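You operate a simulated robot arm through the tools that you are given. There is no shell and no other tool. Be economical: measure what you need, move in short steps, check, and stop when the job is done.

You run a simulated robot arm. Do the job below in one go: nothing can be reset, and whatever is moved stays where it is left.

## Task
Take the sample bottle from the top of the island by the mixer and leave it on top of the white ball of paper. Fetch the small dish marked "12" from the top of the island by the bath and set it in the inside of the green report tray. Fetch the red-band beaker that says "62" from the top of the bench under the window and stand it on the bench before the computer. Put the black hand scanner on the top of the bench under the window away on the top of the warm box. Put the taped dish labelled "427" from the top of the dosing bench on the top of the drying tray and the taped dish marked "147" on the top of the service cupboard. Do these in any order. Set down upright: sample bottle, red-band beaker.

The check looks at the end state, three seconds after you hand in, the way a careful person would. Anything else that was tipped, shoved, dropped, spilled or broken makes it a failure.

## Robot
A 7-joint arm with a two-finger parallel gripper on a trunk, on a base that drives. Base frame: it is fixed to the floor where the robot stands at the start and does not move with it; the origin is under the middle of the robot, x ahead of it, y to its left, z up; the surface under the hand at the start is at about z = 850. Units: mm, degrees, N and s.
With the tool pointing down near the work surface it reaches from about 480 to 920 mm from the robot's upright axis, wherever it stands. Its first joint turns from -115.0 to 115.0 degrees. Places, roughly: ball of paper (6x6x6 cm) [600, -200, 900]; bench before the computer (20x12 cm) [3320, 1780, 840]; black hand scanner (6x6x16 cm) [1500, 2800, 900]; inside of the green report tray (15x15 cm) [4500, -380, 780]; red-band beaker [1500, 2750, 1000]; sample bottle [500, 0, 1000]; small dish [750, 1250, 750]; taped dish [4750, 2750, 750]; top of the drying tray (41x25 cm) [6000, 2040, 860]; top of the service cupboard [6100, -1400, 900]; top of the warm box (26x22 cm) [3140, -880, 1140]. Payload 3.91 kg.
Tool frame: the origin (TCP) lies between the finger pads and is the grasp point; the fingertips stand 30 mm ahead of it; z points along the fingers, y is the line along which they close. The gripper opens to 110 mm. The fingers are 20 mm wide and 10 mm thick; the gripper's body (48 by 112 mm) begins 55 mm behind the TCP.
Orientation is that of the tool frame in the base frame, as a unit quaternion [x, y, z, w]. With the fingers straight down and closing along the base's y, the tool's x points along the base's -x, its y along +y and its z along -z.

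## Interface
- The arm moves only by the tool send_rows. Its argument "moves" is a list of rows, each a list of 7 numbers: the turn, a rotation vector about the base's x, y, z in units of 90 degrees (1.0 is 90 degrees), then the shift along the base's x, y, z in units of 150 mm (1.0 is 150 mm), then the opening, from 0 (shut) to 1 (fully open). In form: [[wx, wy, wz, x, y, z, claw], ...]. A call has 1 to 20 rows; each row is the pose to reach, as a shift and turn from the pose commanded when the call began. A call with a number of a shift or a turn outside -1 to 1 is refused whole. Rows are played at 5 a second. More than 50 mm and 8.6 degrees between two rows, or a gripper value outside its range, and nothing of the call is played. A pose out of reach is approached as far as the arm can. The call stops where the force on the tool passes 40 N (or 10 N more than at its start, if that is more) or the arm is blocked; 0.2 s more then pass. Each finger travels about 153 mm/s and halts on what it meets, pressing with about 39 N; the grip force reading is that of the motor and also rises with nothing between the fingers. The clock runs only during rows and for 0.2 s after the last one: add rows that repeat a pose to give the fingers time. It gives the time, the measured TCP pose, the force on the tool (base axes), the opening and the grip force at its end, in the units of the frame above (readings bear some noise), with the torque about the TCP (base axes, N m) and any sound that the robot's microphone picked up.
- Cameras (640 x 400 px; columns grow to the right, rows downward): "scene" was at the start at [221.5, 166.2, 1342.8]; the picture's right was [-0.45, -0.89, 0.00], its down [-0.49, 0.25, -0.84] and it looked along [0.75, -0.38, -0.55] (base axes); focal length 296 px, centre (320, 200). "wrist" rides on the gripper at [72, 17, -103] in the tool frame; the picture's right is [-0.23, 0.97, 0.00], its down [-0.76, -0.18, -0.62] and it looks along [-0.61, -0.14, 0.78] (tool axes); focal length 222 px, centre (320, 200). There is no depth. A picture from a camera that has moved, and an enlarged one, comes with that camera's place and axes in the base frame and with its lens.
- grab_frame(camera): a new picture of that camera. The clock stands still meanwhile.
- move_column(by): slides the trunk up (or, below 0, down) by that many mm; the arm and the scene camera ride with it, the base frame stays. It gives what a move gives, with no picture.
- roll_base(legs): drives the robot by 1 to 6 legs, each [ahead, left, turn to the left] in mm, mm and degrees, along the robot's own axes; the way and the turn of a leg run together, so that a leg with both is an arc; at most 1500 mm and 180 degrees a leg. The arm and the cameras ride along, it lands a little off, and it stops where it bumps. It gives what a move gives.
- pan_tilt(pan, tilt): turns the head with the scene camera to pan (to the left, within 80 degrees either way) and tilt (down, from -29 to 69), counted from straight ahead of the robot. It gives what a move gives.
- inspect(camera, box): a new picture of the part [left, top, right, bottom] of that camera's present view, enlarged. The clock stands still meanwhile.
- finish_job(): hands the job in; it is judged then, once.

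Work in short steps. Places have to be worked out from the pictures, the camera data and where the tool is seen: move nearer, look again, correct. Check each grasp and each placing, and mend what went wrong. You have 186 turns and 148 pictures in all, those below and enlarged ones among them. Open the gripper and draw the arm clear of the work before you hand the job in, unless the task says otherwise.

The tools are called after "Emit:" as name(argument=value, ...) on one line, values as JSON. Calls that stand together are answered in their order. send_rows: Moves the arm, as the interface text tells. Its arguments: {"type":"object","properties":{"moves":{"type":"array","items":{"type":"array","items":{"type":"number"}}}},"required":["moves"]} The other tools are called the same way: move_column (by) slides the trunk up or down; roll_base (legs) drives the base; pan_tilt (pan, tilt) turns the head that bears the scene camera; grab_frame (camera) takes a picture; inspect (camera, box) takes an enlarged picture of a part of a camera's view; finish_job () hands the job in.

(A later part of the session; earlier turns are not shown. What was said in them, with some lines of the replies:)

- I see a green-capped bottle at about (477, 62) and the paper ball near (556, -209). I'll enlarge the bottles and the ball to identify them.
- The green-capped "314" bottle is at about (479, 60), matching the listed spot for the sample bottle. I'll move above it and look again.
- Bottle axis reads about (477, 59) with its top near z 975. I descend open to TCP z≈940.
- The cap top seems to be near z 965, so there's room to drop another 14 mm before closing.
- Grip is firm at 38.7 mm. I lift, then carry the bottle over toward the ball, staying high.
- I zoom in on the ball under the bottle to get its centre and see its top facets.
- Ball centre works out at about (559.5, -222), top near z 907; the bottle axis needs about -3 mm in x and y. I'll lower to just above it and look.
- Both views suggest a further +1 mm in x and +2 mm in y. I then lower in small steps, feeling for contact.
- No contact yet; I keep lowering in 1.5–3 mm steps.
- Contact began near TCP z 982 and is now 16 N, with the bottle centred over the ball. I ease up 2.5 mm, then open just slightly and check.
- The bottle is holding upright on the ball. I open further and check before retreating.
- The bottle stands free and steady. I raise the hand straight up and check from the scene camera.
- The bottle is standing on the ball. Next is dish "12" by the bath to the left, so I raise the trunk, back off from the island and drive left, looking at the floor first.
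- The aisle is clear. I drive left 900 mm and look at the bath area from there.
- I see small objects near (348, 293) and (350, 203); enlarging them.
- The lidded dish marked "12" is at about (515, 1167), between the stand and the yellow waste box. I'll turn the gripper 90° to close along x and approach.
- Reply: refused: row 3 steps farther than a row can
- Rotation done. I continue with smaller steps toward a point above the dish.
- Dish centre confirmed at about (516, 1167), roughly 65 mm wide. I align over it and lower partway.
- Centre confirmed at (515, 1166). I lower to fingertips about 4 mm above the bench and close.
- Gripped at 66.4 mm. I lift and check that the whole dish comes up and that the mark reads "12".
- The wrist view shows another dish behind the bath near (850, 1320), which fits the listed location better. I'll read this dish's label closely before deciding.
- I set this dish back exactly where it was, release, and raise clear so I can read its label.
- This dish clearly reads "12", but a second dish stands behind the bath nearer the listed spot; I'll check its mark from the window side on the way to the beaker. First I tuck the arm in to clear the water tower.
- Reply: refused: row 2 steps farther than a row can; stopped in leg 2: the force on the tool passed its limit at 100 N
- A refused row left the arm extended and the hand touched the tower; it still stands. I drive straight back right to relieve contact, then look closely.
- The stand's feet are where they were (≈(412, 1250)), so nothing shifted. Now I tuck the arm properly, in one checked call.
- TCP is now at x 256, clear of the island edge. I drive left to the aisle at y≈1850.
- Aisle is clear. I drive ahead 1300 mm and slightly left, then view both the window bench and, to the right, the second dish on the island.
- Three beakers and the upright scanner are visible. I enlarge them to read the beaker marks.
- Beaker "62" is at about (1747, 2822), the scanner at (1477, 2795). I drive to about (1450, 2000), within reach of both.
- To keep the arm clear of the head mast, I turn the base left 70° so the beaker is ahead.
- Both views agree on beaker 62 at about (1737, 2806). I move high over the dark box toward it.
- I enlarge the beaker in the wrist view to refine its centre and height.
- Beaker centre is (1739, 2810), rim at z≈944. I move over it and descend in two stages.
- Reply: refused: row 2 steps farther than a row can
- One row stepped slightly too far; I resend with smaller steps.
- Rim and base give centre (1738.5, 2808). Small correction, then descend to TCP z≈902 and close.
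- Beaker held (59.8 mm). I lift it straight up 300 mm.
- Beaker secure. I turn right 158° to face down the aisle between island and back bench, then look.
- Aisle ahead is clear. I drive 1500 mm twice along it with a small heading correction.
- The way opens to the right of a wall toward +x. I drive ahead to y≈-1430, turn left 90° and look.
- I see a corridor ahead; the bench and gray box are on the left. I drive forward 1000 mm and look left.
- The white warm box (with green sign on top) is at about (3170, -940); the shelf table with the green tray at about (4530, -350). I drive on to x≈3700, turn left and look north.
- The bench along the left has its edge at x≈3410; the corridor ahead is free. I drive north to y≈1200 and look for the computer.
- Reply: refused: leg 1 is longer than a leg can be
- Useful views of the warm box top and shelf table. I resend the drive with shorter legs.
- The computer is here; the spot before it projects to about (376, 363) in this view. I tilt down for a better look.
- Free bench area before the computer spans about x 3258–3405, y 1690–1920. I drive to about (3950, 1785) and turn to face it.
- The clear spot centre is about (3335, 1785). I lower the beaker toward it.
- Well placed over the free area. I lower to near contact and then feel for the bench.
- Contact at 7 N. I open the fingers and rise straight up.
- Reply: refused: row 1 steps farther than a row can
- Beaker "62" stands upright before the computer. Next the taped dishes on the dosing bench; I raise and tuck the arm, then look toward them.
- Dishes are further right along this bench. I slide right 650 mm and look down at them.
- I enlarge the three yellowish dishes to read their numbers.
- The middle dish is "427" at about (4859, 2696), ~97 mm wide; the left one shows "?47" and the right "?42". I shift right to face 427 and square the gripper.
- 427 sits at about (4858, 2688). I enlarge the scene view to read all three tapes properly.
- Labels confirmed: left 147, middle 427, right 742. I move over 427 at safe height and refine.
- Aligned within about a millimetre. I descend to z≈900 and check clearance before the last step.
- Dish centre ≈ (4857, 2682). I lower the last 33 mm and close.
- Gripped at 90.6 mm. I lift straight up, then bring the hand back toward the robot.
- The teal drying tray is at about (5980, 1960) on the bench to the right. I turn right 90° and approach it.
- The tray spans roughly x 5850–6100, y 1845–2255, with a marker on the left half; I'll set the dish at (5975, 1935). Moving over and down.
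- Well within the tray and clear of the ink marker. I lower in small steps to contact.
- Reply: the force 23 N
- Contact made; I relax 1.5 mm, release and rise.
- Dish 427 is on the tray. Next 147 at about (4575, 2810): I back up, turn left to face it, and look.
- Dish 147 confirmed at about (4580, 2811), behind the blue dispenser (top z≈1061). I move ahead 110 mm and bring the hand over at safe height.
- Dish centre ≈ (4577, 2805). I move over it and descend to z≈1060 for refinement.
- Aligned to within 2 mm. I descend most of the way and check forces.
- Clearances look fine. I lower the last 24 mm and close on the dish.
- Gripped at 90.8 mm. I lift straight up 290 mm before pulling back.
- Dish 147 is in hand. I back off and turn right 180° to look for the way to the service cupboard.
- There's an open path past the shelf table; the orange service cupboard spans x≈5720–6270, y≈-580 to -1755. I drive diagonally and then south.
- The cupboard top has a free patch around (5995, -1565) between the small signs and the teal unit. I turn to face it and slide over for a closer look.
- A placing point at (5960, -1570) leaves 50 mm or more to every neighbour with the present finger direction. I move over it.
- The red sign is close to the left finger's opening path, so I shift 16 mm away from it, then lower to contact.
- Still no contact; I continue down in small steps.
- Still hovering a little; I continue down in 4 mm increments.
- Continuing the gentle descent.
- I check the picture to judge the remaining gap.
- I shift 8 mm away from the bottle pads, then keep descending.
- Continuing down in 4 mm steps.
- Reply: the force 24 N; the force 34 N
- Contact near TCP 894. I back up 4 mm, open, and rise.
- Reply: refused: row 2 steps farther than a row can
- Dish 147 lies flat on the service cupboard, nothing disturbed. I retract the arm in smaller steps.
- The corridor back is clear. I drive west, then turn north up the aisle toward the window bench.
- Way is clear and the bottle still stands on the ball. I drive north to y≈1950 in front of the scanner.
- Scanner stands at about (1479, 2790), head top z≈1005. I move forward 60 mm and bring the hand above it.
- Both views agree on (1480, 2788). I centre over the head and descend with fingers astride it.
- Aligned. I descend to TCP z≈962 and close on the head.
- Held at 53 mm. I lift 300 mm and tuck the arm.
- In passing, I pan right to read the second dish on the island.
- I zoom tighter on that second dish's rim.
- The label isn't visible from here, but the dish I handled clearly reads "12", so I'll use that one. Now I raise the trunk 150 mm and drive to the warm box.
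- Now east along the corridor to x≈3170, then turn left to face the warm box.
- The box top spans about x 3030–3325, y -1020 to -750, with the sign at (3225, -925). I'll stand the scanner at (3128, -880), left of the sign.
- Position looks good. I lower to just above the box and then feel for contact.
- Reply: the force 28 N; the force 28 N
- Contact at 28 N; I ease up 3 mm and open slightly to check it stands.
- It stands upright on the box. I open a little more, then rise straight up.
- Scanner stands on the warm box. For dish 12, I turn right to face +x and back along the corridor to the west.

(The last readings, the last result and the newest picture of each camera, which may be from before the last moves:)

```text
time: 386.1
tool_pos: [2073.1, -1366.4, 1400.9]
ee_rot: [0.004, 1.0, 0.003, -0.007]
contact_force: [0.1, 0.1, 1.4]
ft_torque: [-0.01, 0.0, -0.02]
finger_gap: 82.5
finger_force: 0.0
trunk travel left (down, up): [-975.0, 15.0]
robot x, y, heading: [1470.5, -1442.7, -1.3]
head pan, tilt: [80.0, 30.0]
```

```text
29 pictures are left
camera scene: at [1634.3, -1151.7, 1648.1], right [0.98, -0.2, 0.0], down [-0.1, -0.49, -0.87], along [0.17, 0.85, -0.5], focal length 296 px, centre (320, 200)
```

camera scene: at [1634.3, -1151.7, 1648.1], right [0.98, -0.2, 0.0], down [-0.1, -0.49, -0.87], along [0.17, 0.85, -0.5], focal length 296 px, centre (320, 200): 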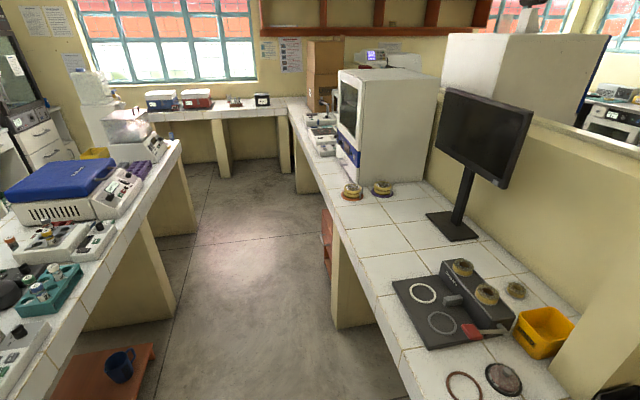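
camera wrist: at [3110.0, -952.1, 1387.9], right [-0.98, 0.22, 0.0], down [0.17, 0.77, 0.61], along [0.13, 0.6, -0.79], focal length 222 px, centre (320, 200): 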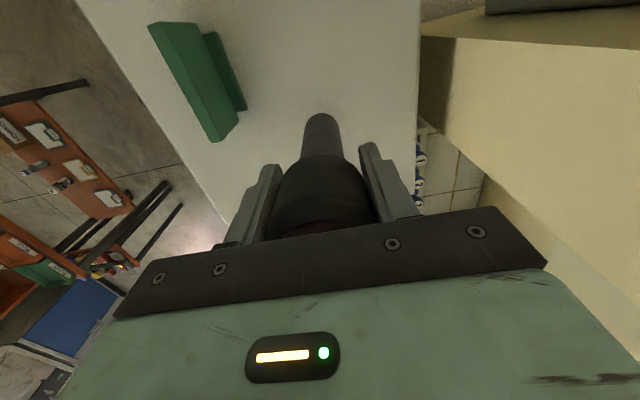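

I back further west 1450 mm and check the island's near side.

Emit:
roll_base(legs=[[-1450, -20, 1.3], [-270, 0, 0]])

Emit:
pan_tilt(pan=70, tilt=30)

Emit:
grab_frame(camera="scene")

```text
time: 395.0
tool_pos: [328.9, -1352.2, 1400.5]
ee_rot: [-0.007, 1.0, 0.003, -0.006]
contact_force: [-0.1, 0.6, -0.3]
ft_torque: [0.03, 0.01, -0.01]
finger_gap: 82.4
finger_force: 0.0
trunk travel left (down, up): [-975.0, 15.0]
robot x, y, heading: [-272.3, -1442.8, -0.2]
head pan, tilt: [80.0, 30.0]
```

```text
time: 395.7
tool_pos: [327.4, -1352.8, 1400.5]
ee_rot: [-0.008, 1.0, 0.003, -0.007]
contact_force: [0.3, 0.3, 0.4]
ft_torque: [0.01, -0.01, 0.0]
finger_gap: 82.5
finger_force: 0.1
trunk travel left (down, up): [-975.0, 15.0]
robot x, y, heading: [-272.8, -1445.2, -0.1]
head pan, tilt: [70.0, 30.0]
```

```text
28 pictures are left
camera scene: at [-100.4, -1152.1, 1648.1], right [0.94, -0.34, 0.0], down [-0.17, -0.47, -0.87], along [0.3, 0.81, -0.5], focal length 296 px, centre (320, 200)
```

scene: 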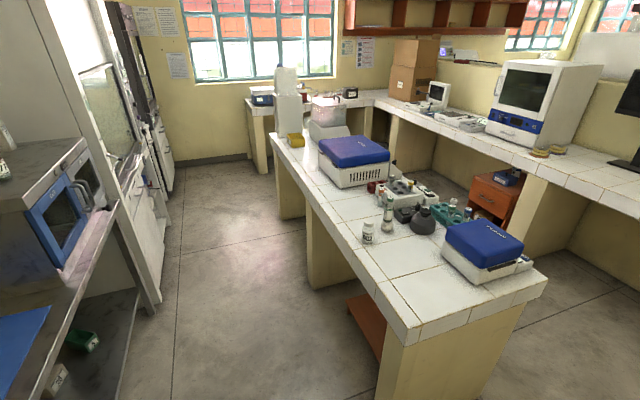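

The passage west of the island is clear and the bottle still stands on the ball. I strafe left to y≈895.

Emit:
roll_base(legs=[[60, 1450, 0.1], [0, 890, 0]])

Emit:
pan_tilt(pan=15, tilt=38)

Emit:
grab_frame(camera="scene")

```text
time: 407.3
tool_pos: [394.9, 1014.1, 1400.3]
ee_rot: [-0.005, 1.0, 0.003, -0.008]
contact_force: [-0.5, 0.8, 0.7]
ft_torque: [-0.03, -0.01, -0.01]
finger_gap: 82.4
finger_force: 0.1
trunk travel left (down, up): [-975.0, 15.0]
robot x, y, heading: [-214.5, 926.8, -0.4]
head pan, tilt: [70.0, 30.0]
```

```text
time: 408.6
tool_pos: [393.4, 1012.7, 1401.2]
ee_rot: [-0.006, 1.0, 0.003, -0.007]
contact_force: [-0.2, 0.2, 0.3]
ft_torque: [-0.02, -0.02, 0.03]
finger_gap: 82.7
finger_force: 0.1
trunk travel left (down, up): [-975.0, 15.0]
robot x, y, heading: [-211.4, 928.2, -0.1]
head pan, tilt: [15.0, 38.0]
```

```text
27 pictures are left
camera scene: at [18.6, 1153.9, 1635.7], right [0.25, -0.97, 0.0], down [-0.6, -0.16, -0.79], along [0.76, 0.2, -0.62], focal length 296 px, centre (320, 200)
```

scene: 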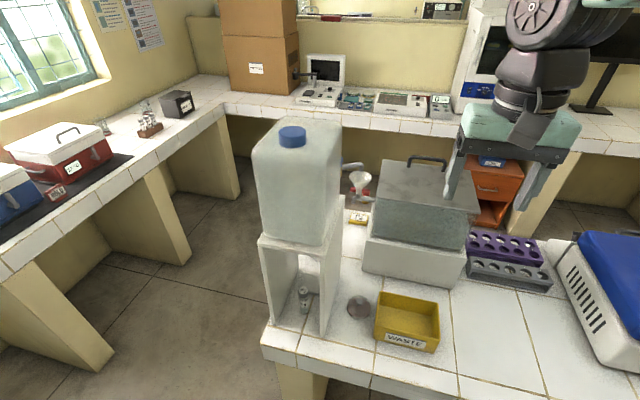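

Dish 12 is where I left it, at (515, 1166). I lower the trunk again and rotate the gripper while moving forward.

Emit:
move_column(by=-150)

Emit:
send_rows(moves=[[0, 0, 0.09, 0.08, 0, -0.05, 1], [0, 0, 0.18, 0.16, 0, -0.1, 1], [0, 0, 0.27, 0.24, 0, -0.15, 1], [0, 0, 0.36, 0.32, 0, -0.2, 1], [0, 0, 0.45, 0.4, 0, -0.25, 1], [0, 0, 0.54, 0.5, 0, -0.3, 1], [0, 0, 0.63, 0.6, 0, -0.35, 1], [0, 0, 0.72, 0.7, 0, -0.4, 1], [0, 0, 0.81, 0.8, 0, -0.45, 1], [0, 0, 0.9, 0.8, 0.05, -0.5, 1], [0, 0, 0.98, 0.8, 0.1, -0.6, 1]])

```text
time: 410.3
tool_pos: [393.0, 1015.1, 1251.2]
ee_rot: [-0.006, 1.0, 0.003, -0.007]
contact_force: [-0.6, 0.4, 1.0]
ft_torque: [-0.03, -0.01, 0.03]
finger_gap: 82.5
finger_force: 0.1
trunk travel left (down, up): [-825.0, 165.0]
robot x, y, heading: [-210.0, 924.9, -0.2]
head pan, tilt: [15.0, 38.0]
```

```text
time: 412.7
tool_pos: [513.8, 1030.5, 1161.3]
ee_rot: [-0.7, 0.714, -0.003, -0.006]
contact_force: [-0.3, -0.3, -1.4]
ft_torque: [-0.03, 0.01, -0.01]
finger_gap: 110.1
finger_force: 0.0
trunk travel left (down, up): [-825.0, 165.0]
robot x, y, heading: [-208.9, 929.3, -0.3]
head pan, tilt: [15.0, 38.0]
```

I move over the dish and lower to z≈970 for a check.

Emit:
send_rows(moves=[[0, 0, 0, 0.007, 0.25, -0.1, 1], [0, 0, 0, 0.013, 0.5, -0.25, 1], [0, 0, 0, 0.013, 0.75, -0.45, 1], [0, 0, 0, 0.013, 0.9, -0.7, 1], [0, 0, 0, 0.013, 0.9, -1, 1], [0, 0, 0, 0.013, 0.9, -1, 1]])

Emit:
send_rows(moves=[[0, 0, 0, 0, 0, -0.3, 1], [0, 0, 0, 0, 0, -0.3, 1]])

Emit:
grab_frame(camera="wrist")

```text
time: 414.1
tool_pos: [513.8, 1165.1, 1010.2]
ee_rot: [-0.7, 0.714, -0.002, -0.006]
contact_force: [-0.3, 0.0, -0.7]
ft_torque: [-0.01, -0.02, 0.04]
finger_gap: 109.9
finger_force: 0.0
trunk travel left (down, up): [-825.0, 165.0]
robot x, y, heading: [-204.2, 925.8, -0.2]
head pan, tilt: [15.0, 38.0]
```

```text
time: 414.7
tool_pos: [512.5, 1166.0, 965.5]
ee_rot: [-0.7, 0.714, -0.003, -0.007]
contact_force: [-0.8, -0.2, 0.7]
ft_torque: [0.01, 0.04, -0.01]
finger_gap: 110.0
finger_force: 0.0
trunk travel left (down, up): [-825.0, 165.0]
robot x, y, heading: [-204.6, 928.2, -0.3]
head pan, tilt: [15.0, 38.0]
```

```text
26 pictures are left
camera wrist: at [494.2, 1093.8, 1069.7], right [-0.97, 0.25, 0.0], down [0.2, 0.77, 0.61], along [0.15, 0.59, -0.79], focal length 222 px, centre (320, 200)
```

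wrist: 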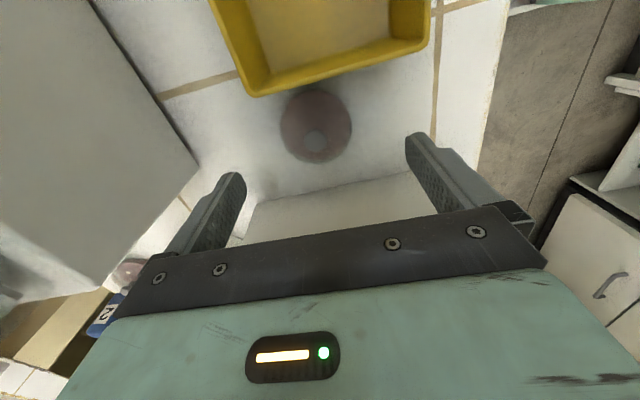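

Dish at (515, 1163–1165). I lower to TCP z≈885 and close.

Emit:
send_rows(moves=[[0, 0, 0, 0.013, -0.01, -0.25, 1], [0, 0, 0, 0.013, -0.01, -0.45, 1], [0, 0, 0, 0.013, -0.01, -0.535, 1], [0, 0, 0, 0.013, -0.01, -0.535, 0.8], [0, 0, 0, 0.013, -0.01, -0.535, 0.6], [0, 0, 0, 0.013, -0.01, -0.535, 0.4], [0, 0, 0, 0.013, -0.01, -0.535, 0.4], [0, 0, 0, 0.013, -0.01, -0.535, 0.4]])

```text
time: 416.5
tool_pos: [516.1, 1163.6, 884.5]
ee_rot: [-0.699, 0.715, -0.003, -0.007]
contact_force: [0.3, 0.3, -0.7]
ft_torque: [0.0, 0.02, 0.0]
finger_gap: 66.1
finger_force: 39.4
trunk travel left (down, up): [-825.0, 165.0]
robot x, y, heading: [-204.9, 927.1, -0.3]
head pan, tilt: [15.0, 38.0]
```

Gripped at 66 mm. I lift it and draw back away from the tower.

Emit:
send_rows(moves=[[0, 0, 0, 0, 0, 0.1, 0.4], [0, 0, 0, 0, 0, 0.4, 0.4], [0, 0, 0, 0, 0, 0.7, 0.4], [0, 0, 0, 0, 0, 1, 0.4]])

Emit:
send_rows(moves=[[0, 0, 0, 0, -0.1, 0.3, 0.4], [0, 0, 0, 0, -0.25, 0.6, 0.4], [0, 0, 0, 0, -0.4, 0.9, 0.4], [0, 0, 0, -0.15, -0.6, 1, 0.4], [0, 0, 0, -0.35, -0.8, 1, 0.4], [0, 0, 0, -0.6, -1, 1, 0.4]])

Emit:
send_rows(moves=[[0, 0, 0, -0.1, -0.2, 0.2, 0.4], [0, 0, 0, -0.2, -0.4, 0.4, 0.4], [0, 0, 0, -0.25, -0.5, 0.65, 0.4]])

Emit:
grab_frame(camera="wrist")

```text
time: 417.5
tool_pos: [517.2, 1162.5, 1036.4]
ee_rot: [-0.7, 0.714, -0.003, -0.007]
contact_force: [-0.1, 0.2, -1.0]
ft_torque: [-0.01, 0.07, 0.02]
finger_gap: 66.8
finger_force: 39.1
trunk travel left (down, up): [-825.0, 165.0]
robot x, y, heading: [-207.8, 928.3, -0.3]
head pan, tilt: [15.0, 38.0]
```

```text
refused: row 2 steps farther than a row can; nothing moved
```

```text
time: 418.3
tool_pos: [481.0, 1087.4, 1131.1]
ee_rot: [-0.7, 0.714, -0.002, -0.007]
contact_force: [0.1, 0.3, -1.7]
ft_torque: [-0.04, 0.01, 0.02]
finger_gap: 66.8
finger_force: 39.1
trunk travel left (down, up): [-825.0, 165.0]
robot x, y, heading: [-207.7, 928.6, -0.4]
head pan, tilt: [15.0, 38.0]
```

```text
25 pictures are left
camera wrist: at [461.7, 1016.5, 1237.2], right [-0.97, 0.25, 0.0], down [0.2, 0.77, 0.61], along [0.15, 0.59, -0.79], focal length 222 px, centre (320, 200)
```

wrist: 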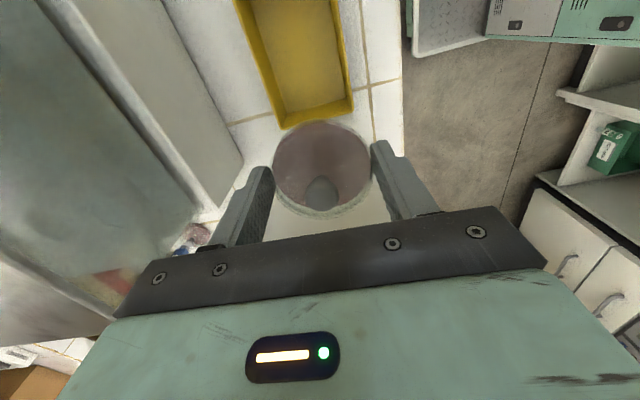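

Dish secure. I draw the hand back and up, clear of everything on the island.

Emit:
send_rows(moves=[[0, 0, 0, -0.1, -0.2, 0.2, 0.4], [0, 0, 0, -0.25, -0.4, 0.4, 0.4], [0, 0, 0, -0.4, -0.6, 0.6, 0.4], [0, 0, 0, -0.55, -0.8, 0.8, 0.4], [0, 0, 0, -0.65, -1, 1, 0.4]])

Emit:
roll_base(legs=[[-40, -1450, 0.3], [0, -920, 0]])

```text
time: 419.5
tool_pos: [384.4, 939.9, 1283.3]
ee_rot: [-0.7, 0.714, -0.004, -0.006]
contact_force: [0.8, 0.8, -1.4]
ft_torque: [-0.05, 0.03, -0.01]
finger_gap: 66.5
finger_force: 38.8
trunk travel left (down, up): [-825.0, 165.0]
robot x, y, heading: [-210.9, 923.9, -0.3]
head pan, tilt: [15.0, 38.0]
```

```text
time: 431.1
tool_pos: [341.4, -1431.6, 1284.3]
ee_rot: [-0.698, 0.717, -0.003, -0.008]
contact_force: [0.0, 0.1, -0.7]
ft_torque: [0.02, -0.01, 0.02]
finger_gap: 66.5
finger_force: 38.9
trunk travel left (down, up): [-825.0, 165.0]
robot x, y, heading: [-252.1, -1444.9, -0.9]
head pan, tilt: [15.0, 38.0]
```

Now east along the corridor to x≈3850.

Emit:
roll_base(legs=[[1450, 0, 0.9], [1450, 0, 0], [1190, 0, 0]])

Emit:
pan_tilt(pan=30, tilt=30)

Emit:
grab_frame(camera="scene")

```text
time: 450.6
tool_pos: [4401.7, -1565.5, 1283.2]
ee_rot: [-0.689, 0.724, -0.002, -0.008]
contact_force: [-0.1, 0.5, -0.7]
ft_torque: [0.0, 0.02, -0.01]
finger_gap: 66.0
finger_force: 39.4
trunk travel left (down, up): [-825.0, 165.0]
robot x, y, heading: [3810.9, -1561.7, -1.8]
head pan, tilt: [15.0, 38.0]
```

```text
time: 451.4
tool_pos: [4401.4, -1565.3, 1283.4]
ee_rot: [-0.689, 0.724, -0.003, -0.007]
contact_force: [0.1, -0.2, -1.5]
ft_torque: [0.02, 0.0, 0.01]
finger_gap: 66.6
finger_force: 39.2
trunk travel left (down, up): [-825.0, 165.0]
robot x, y, heading: [3808.6, -1564.6, -2.1]
head pan, tilt: [30.0, 30.0]
```

```text
24 pictures are left
camera scene: at [4038.5, -1318.7, 1498.0], right [0.47, -0.88, 0.0], down [-0.44, -0.24, -0.87], along [0.76, 0.41, -0.5], focal length 296 px, centre (320, 200)
```

scene: 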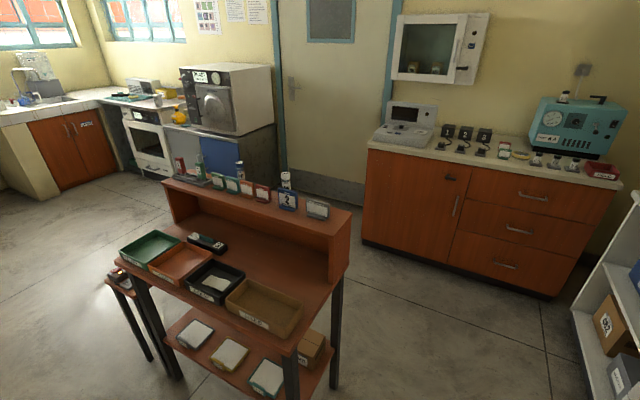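

The green tray is at about (4511, -335) at the north end of the table. I strafe left to y≈-350 to face it.

Emit:
roll_base(legs=[[40, 1210, 2]])

Emit:
pan_tilt(pan=-15, tilt=42)

Emit:
grab_frame(camera="scene")

Emit:
grab_frame(camera="wrist")

```text
time: 457.5
tool_pos: [4454.7, -336.0, 1284.8]
ee_rot: [-0.707, 0.708, -0.002, -0.007]
contact_force: [-0.8, -0.2, -1.6]
ft_torque: [0.02, -0.01, 0.0]
finger_gap: 66.2
finger_force: 39.3
trunk travel left (down, up): [-825.0, 165.0]
robot x, y, heading: [3862.9, -362.1, 0.7]
head pan, tilt: [30.0, 30.0]
```

```text
time: 458.6
tool_pos: [4453.2, -336.5, 1282.9]
ee_rot: [-0.707, 0.708, -0.003, -0.006]
contact_force: [0.7, 0.4, -1.4]
ft_torque: [-0.01, 0.01, 0.06]
finger_gap: 66.5
finger_force: 38.8
trunk travel left (down, up): [-825.0, 165.0]
robot x, y, heading: [3864.0, -363.1, 0.9]
head pan, tilt: [-15.0, 42.0]
```

```text
23 pictures are left
camera scene: at [4082.5, -173.8, 1479.8], right [-0.25, -0.97, 0.0], down [-0.65, 0.16, -0.74], along [0.72, -0.18, -0.67], focal length 296 px, centre (320, 200)
```

scene: 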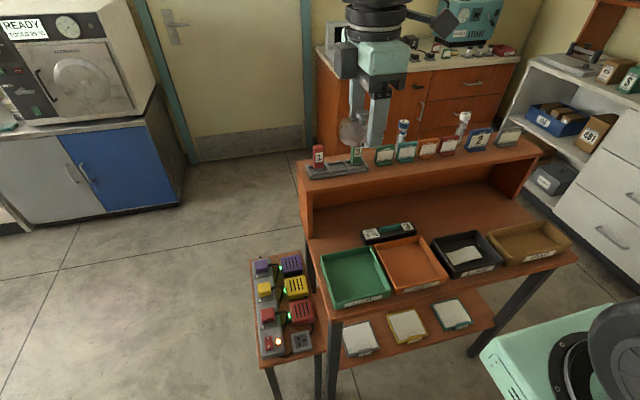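

```text
22 pictures are left
camera wrist: at [4436.0, -408.0, 1388.0], right [-0.97, 0.23, 0.0], down [0.18, 0.77, 0.61], along [0.14, 0.6, -0.79], focal length 222 px, centre (320, 200)
```

wrist: 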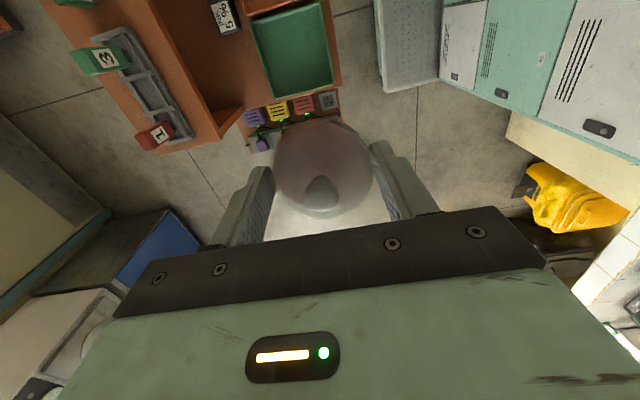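

Tray centre ≈ (4503, -378). I lower the trunk 150 mm, then move over the tray.

Emit:
move_column(by=-150)

Emit:
send_rows(moves=[[0, 0, 0, 0.17, -0.14, -0.1, 0.4], [0, 0, 0, 0.33, -0.28, -0.25, 0.4], [0, 0, 0, 0.33, -0.28, -0.55, 0.4], [0, 0, 0, 0.33, -0.28, -0.85, 0.4], [0, 0, 0, 0.33, -0.28, -1, 0.4], [0, 0, 0, 0.33, -0.28, -1, 0.4]])

Emit:
grab_frame(camera="scene")

Emit:
grab_frame(camera="wrist")

```text
time: 460.4
tool_pos: [4453.1, -336.6, 1133.3]
ee_rot: [-0.706, 0.708, -0.003, -0.007]
contact_force: [0.0, -0.2, -0.7]
ft_torque: [0.0, 0.01, -0.04]
finger_gap: 66.2
finger_force: 39.2
trunk travel left (down, up): [-675.0, 315.0]
robot x, y, heading: [3863.5, -360.1, 0.7]
head pan, tilt: [-15.0, 42.0]
```

```text
time: 461.8
tool_pos: [4503.3, -379.5, 982.5]
ee_rot: [-0.707, 0.707, -0.003, -0.007]
contact_force: [0.0, 0.6, -1.0]
ft_torque: [0.02, -0.04, -0.02]
finger_gap: 66.4
finger_force: 39.1
trunk travel left (down, up): [-675.0, 315.0]
robot x, y, heading: [3862.6, -357.6, 0.8]
head pan, tilt: [-15.0, 42.0]
```

```text
21 pictures are left
camera scene: at [4082.4, -173.8, 1329.8], right [-0.25, -0.97, 0.0], down [-0.65, 0.16, -0.74], along [0.72, -0.18, -0.67], focal length 296 px, centre (320, 200)
```

scene: 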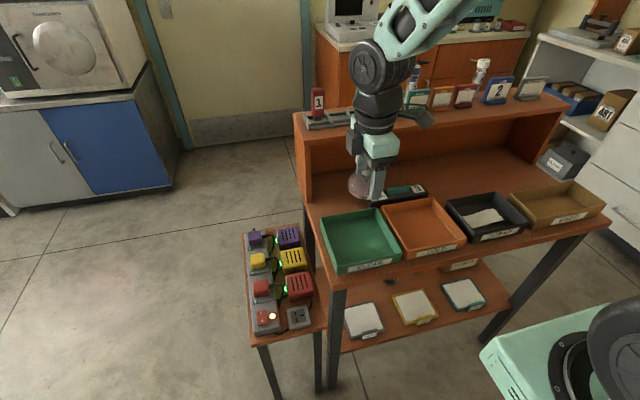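

```text
20 pictures are left
camera wrist: at [4486.1, -449.9, 1086.0], right [-0.97, 0.23, 0.0], down [0.18, 0.77, 0.61], along [0.14, 0.6, -0.79], focal length 222 px, centre (320, 200)
```

wrist: 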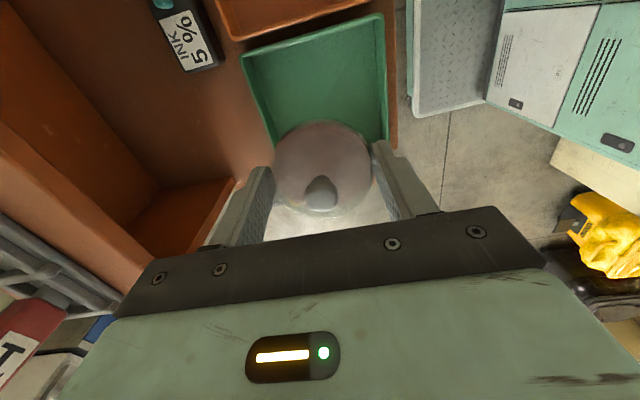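

Centred over the tray within a few mm. I lower to just above the rim and look.

Emit:
send_rows(moves=[[0, 0, 0, -0.03, -0.007, -0.3, 0.4], [0, 0, 0, -0.03, -0.007, -0.6, 0.4], [0, 0, 0, -0.03, -0.007, -0.8, 0.4], [0, 0, 0, -0.03, -0.007, -0.8, 0.4]])

Emit:
inspect(camera="scene", box=[290, 140, 460, 290])

Emit:
grab_frame(camera="wrist")

```text
time: 462.8
tool_pos: [4499.6, -378.0, 861.6]
ee_rot: [-0.707, 0.707, -0.002, -0.006]
contact_force: [-0.4, 0.2, -0.2]
ft_torque: [-0.01, -0.02, 0.02]
finger_gap: 66.3
finger_force: 38.9
trunk travel left (down, up): [-675.0, 315.0]
robot x, y, heading: [3863.4, -356.1, 0.6]
head pan, tilt: [-15.0, 42.0]
```

```text
2.67 times, centred on (375, 215) of scene
camera zoom: at [4082.4, -173.8, 1329.8], right [-0.25, -0.97, 0.0], down [-0.65, 0.16, -0.74], along [0.72, -0.18, -0.67], focal length 790 px, centre (173, 160)
```

zoom: 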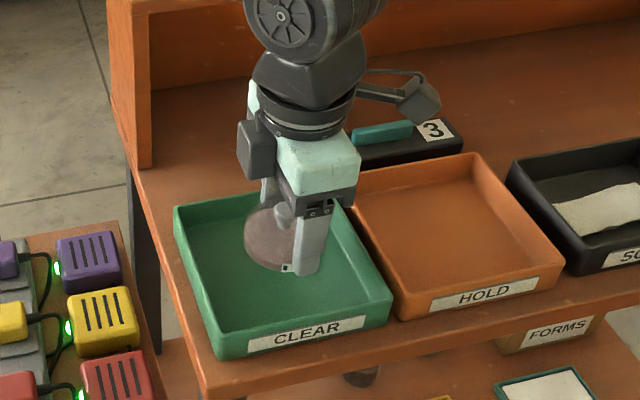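

```text
18 pictures are left
camera wrist: at [4480.8, -451.1, 966.2], right [-0.97, 0.23, 0.0], down [0.18, 0.77, 0.61], along [0.14, 0.6, -0.79], focal length 222 px, centre (320, 200)
```

wrist: 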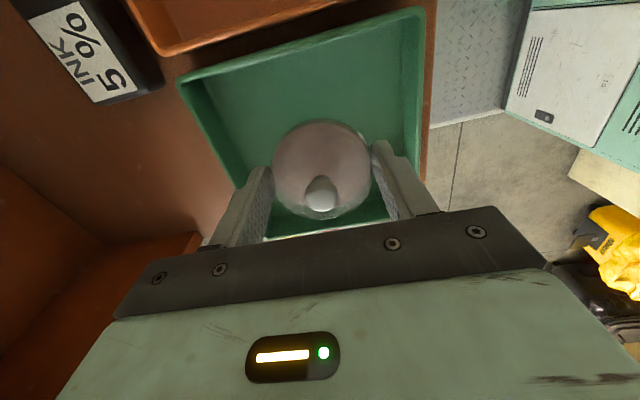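

The dish is centred in the "CLEAR" green tray. I lower with small steps until contact.

Emit:
send_rows(moves=[[0, 0, 0, 0, 0, -0.08, 0.4], [0, 0, 0, 0, 0, -0.15, 0.4], [0, 0, 0, 0, 0, -0.15, 0.4]])

Emit:
send_rows(moves=[[0, 0, 0, 0, 0, -0.013, 0.4], [0, 0, 0, 0, 0, -0.027, 0.4], [0, 0, 0, 0, 0, -0.027, 0.4]])

Emit:
send_rows(moves=[[0, 0, 0, 0, 0, -0.013, 0.4], [0, 0, 0, 0, 0, -0.027, 0.4], [0, 0, 0, 0, 0, -0.027, 0.4]])

```text
time: 463.6
tool_pos: [4497.5, -379.6, 840.8]
ee_rot: [-0.707, 0.707, -0.003, -0.006]
contact_force: [-0.5, -0.1, -1.0]
ft_torque: [0.0, 0.0, -0.02]
finger_gap: 66.2
finger_force: 39.0
trunk travel left (down, up): [-675.0, 315.0]
robot x, y, heading: [3865.8, -361.7, 0.9]
head pan, tilt: [-15.0, 42.0]
```

```text
time: 464.4
tool_pos: [4498.7, -378.7, 836.0]
ee_rot: [-0.706, 0.708, -0.002, -0.006]
contact_force: [-0.2, 0.7, -1.1]
ft_torque: [0.03, 0.0, -0.05]
finger_gap: 66.4
finger_force: 39.6
trunk travel left (down, up): [-675.0, 315.0]
robot x, y, heading: [3862.2, -364.1, 0.7]
head pan, tilt: [-15.0, 42.0]
```

```text
time: 465.2
tool_pos: [4498.0, -379.3, 833.3]
ee_rot: [-0.706, 0.708, -0.002, -0.006]
contact_force: [0.5, -1.1, -0.7]
ft_torque: [0.0, 0.01, 0.02]
finger_gap: 66.1
finger_force: 39.4
trunk travel left (down, up): [-675.0, 315.0]
robot x, y, heading: [3861.7, -362.2, 0.7]
head pan, tilt: [-15.0, 42.0]
```

No contact yet; continuing.

Emit:
send_rows(moves=[[0, 0, 0, 0, 0, -0.013, 0.4], [0, 0, 0, 0, 0, -0.027, 0.4], [0, 0, 0, 0, 0, -0.027, 0.4]])

Emit:
send_rows(moves=[[0, 0, 0, 0, 0, -0.013, 0.4], [0, 0, 0, 0, 0, -0.027, 0.4], [0, 0, 0, 0, 0, -0.027, 0.4]])

```text
time: 466.0
tool_pos: [4498.2, -379.5, 829.3]
ee_rot: [-0.706, 0.708, -0.002, -0.007]
contact_force: [0.0, -0.2, -1.4]
ft_torque: [-0.02, 0.03, -0.02]
finger_gap: 66.3
finger_force: 39.1
trunk travel left (down, up): [-675.0, 315.0]
robot x, y, heading: [3859.9, -362.4, 0.9]
head pan, tilt: [-15.0, 42.0]
```

```text
time: 466.8
tool_pos: [4499.3, -379.5, 824.3]
ee_rot: [-0.707, 0.708, -0.003, -0.007]
contact_force: [0.8, 1.3, -2.6]
ft_torque: [0.01, 0.03, -0.02]
finger_gap: 66.5
finger_force: 38.9
trunk travel left (down, up): [-675.0, 315.0]
robot x, y, heading: [3864.6, -363.8, 0.8]
head pan, tilt: [-15.0, 42.0]
```

Still free; a few more small steps.

Emit:
send_rows(moves=[[0, 0, 0, 0, 0, -0.013, 0.4], [0, 0, 0, 0, 0, -0.027, 0.4], [0, 0, 0, 0, 0, -0.027, 0.4]])

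Emit:
send_rows(moves=[[0, 0, 0, 0, 0, -0.013, 0.4], [0, 0, 0, 0, 0, -0.027, 0.4], [0, 0, 0, 0, 0, -0.027, 0.4]])

Emit:
inspect(camera="scene", box=[300, 180, 420, 290])

```text
time: 467.6
tool_pos: [4498.9, -380.4, 820.5]
ee_rot: [-0.707, 0.707, -0.003, -0.006]
contact_force: [-0.1, -0.4, -1.1]
ft_torque: [0.02, 0.01, -0.02]
finger_gap: 66.2
finger_force: 38.4
trunk travel left (down, up): [-675.0, 315.0]
robot x, y, heading: [3861.7, -361.2, 0.6]
head pan, tilt: [-15.0, 42.0]
```

```text
time: 468.4
tool_pos: [4499.8, -380.7, 818.2]
ee_rot: [-0.707, 0.707, -0.004, -0.005]
contact_force: [-1.5, 0.9, 22.6]
ft_torque: [0.18, 0.01, -0.12]
finger_gap: 66.1
finger_force: 38.9
trunk travel left (down, up): [-675.0, 315.0]
robot x, y, heading: [3863.0, -361.8, 0.8]
head pan, tilt: [-15.0, 42.0]
```

```text
3.64 times, centred on (360, 235) of scene
camera zoom: at [4081.7, -173.8, 1330.1], right [-0.25, -0.97, 0.0], down [-0.65, 0.16, -0.74], along [0.72, -0.18, -0.67], focal length 1078 px, centre (174, 73)
```

zoom: 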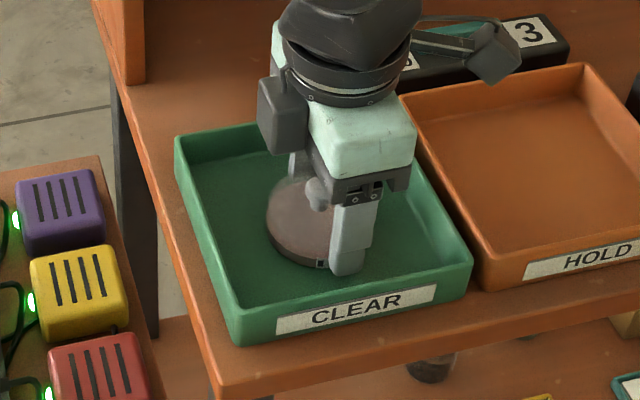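

Contact in the tray at 22 N. I ease up 2 mm, open moderately, and rise.

Emit:
send_rows(moves=[[0, 0, 0, 0, 0, 0.015, 0.4], [0, 0, 0, 0, 0, 0.015, 0.7], [0, 0, 0, 0, 0, 0.015, 0.82], [0, 0, 0, 0, 0, 0.015, 0.82], [0, 0, 0, 0, 0, 0.2, 0.82], [0, 0, 0, 0, 0, 0.5, 0.82], [0, 0, 0, 0, 0, 0.8, 0.82], [0, 0, 0, 0, 0, 1, 0.82]])

Emit:
send_rows(moves=[[0, 0, 0, 0, 0.1, 0.3, 0.82], [0, 0, 0, -0.15, 0.2, 0.55, 0.82], [0, 0, 0, -0.3, 0.3, 0.8, 0.82], [0, 0, 0, -0.5, 0.35, 1, 0.82]])

Emit:
inspect(camera="scene", box=[290, 160, 450, 290])

```text
time: 470.2
tool_pos: [4499.2, -378.7, 968.8]
ee_rot: [-0.707, 0.708, -0.003, -0.006]
contact_force: [0.6, -0.8, -0.4]
ft_torque: [-0.01, 0.03, 0.02]
finger_gap: 90.4
finger_force: 0.0
trunk travel left (down, up): [-675.0, 315.0]
robot x, y, heading: [3863.6, -361.7, 0.7]
head pan, tilt: [-15.0, 42.0]
```

```text
time: 471.2
tool_pos: [4423.9, -327.9, 1117.9]
ee_rot: [-0.707, 0.708, -0.002, -0.008]
contact_force: [0.3, -0.4, 0.2]
ft_torque: [0.03, 0.01, -0.02]
finger_gap: 90.0
finger_force: 0.0
trunk travel left (down, up): [-675.0, 315.0]
robot x, y, heading: [3862.1, -358.2, 0.7]
head pan, tilt: [-15.0, 42.0]
```

```text
3.08 times, centred on (370, 225) of scene
camera zoom: at [4083.1, -173.9, 1329.6], right [-0.25, -0.97, 0.0], down [-0.65, 0.16, -0.74], along [0.72, -0.18, -0.67], focal length 912 px, centre (166, 123)
```

zoom: 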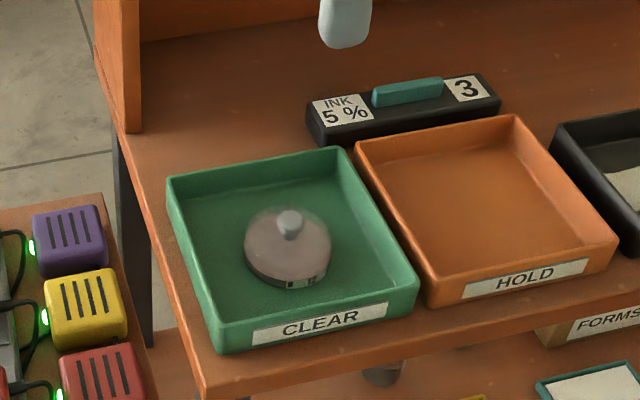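

All six items are placed and checked, the gripper is open, and the arm is clear. I hand the job in.

Emit:
finish_job()

```text
The job is handed in.
```

All six items were placed and the job is handed in. The sample bottle and the red-band beaker "62" were upright when last seen.

- **Tower bump:** the hand bumped the water tower by the bath once. It was still standing where it had been.
- **Dish "12":** a second dish behind the bath stood nearer the listed spot, and I couldn't read its label. I moved the one whose label I could read as "12".
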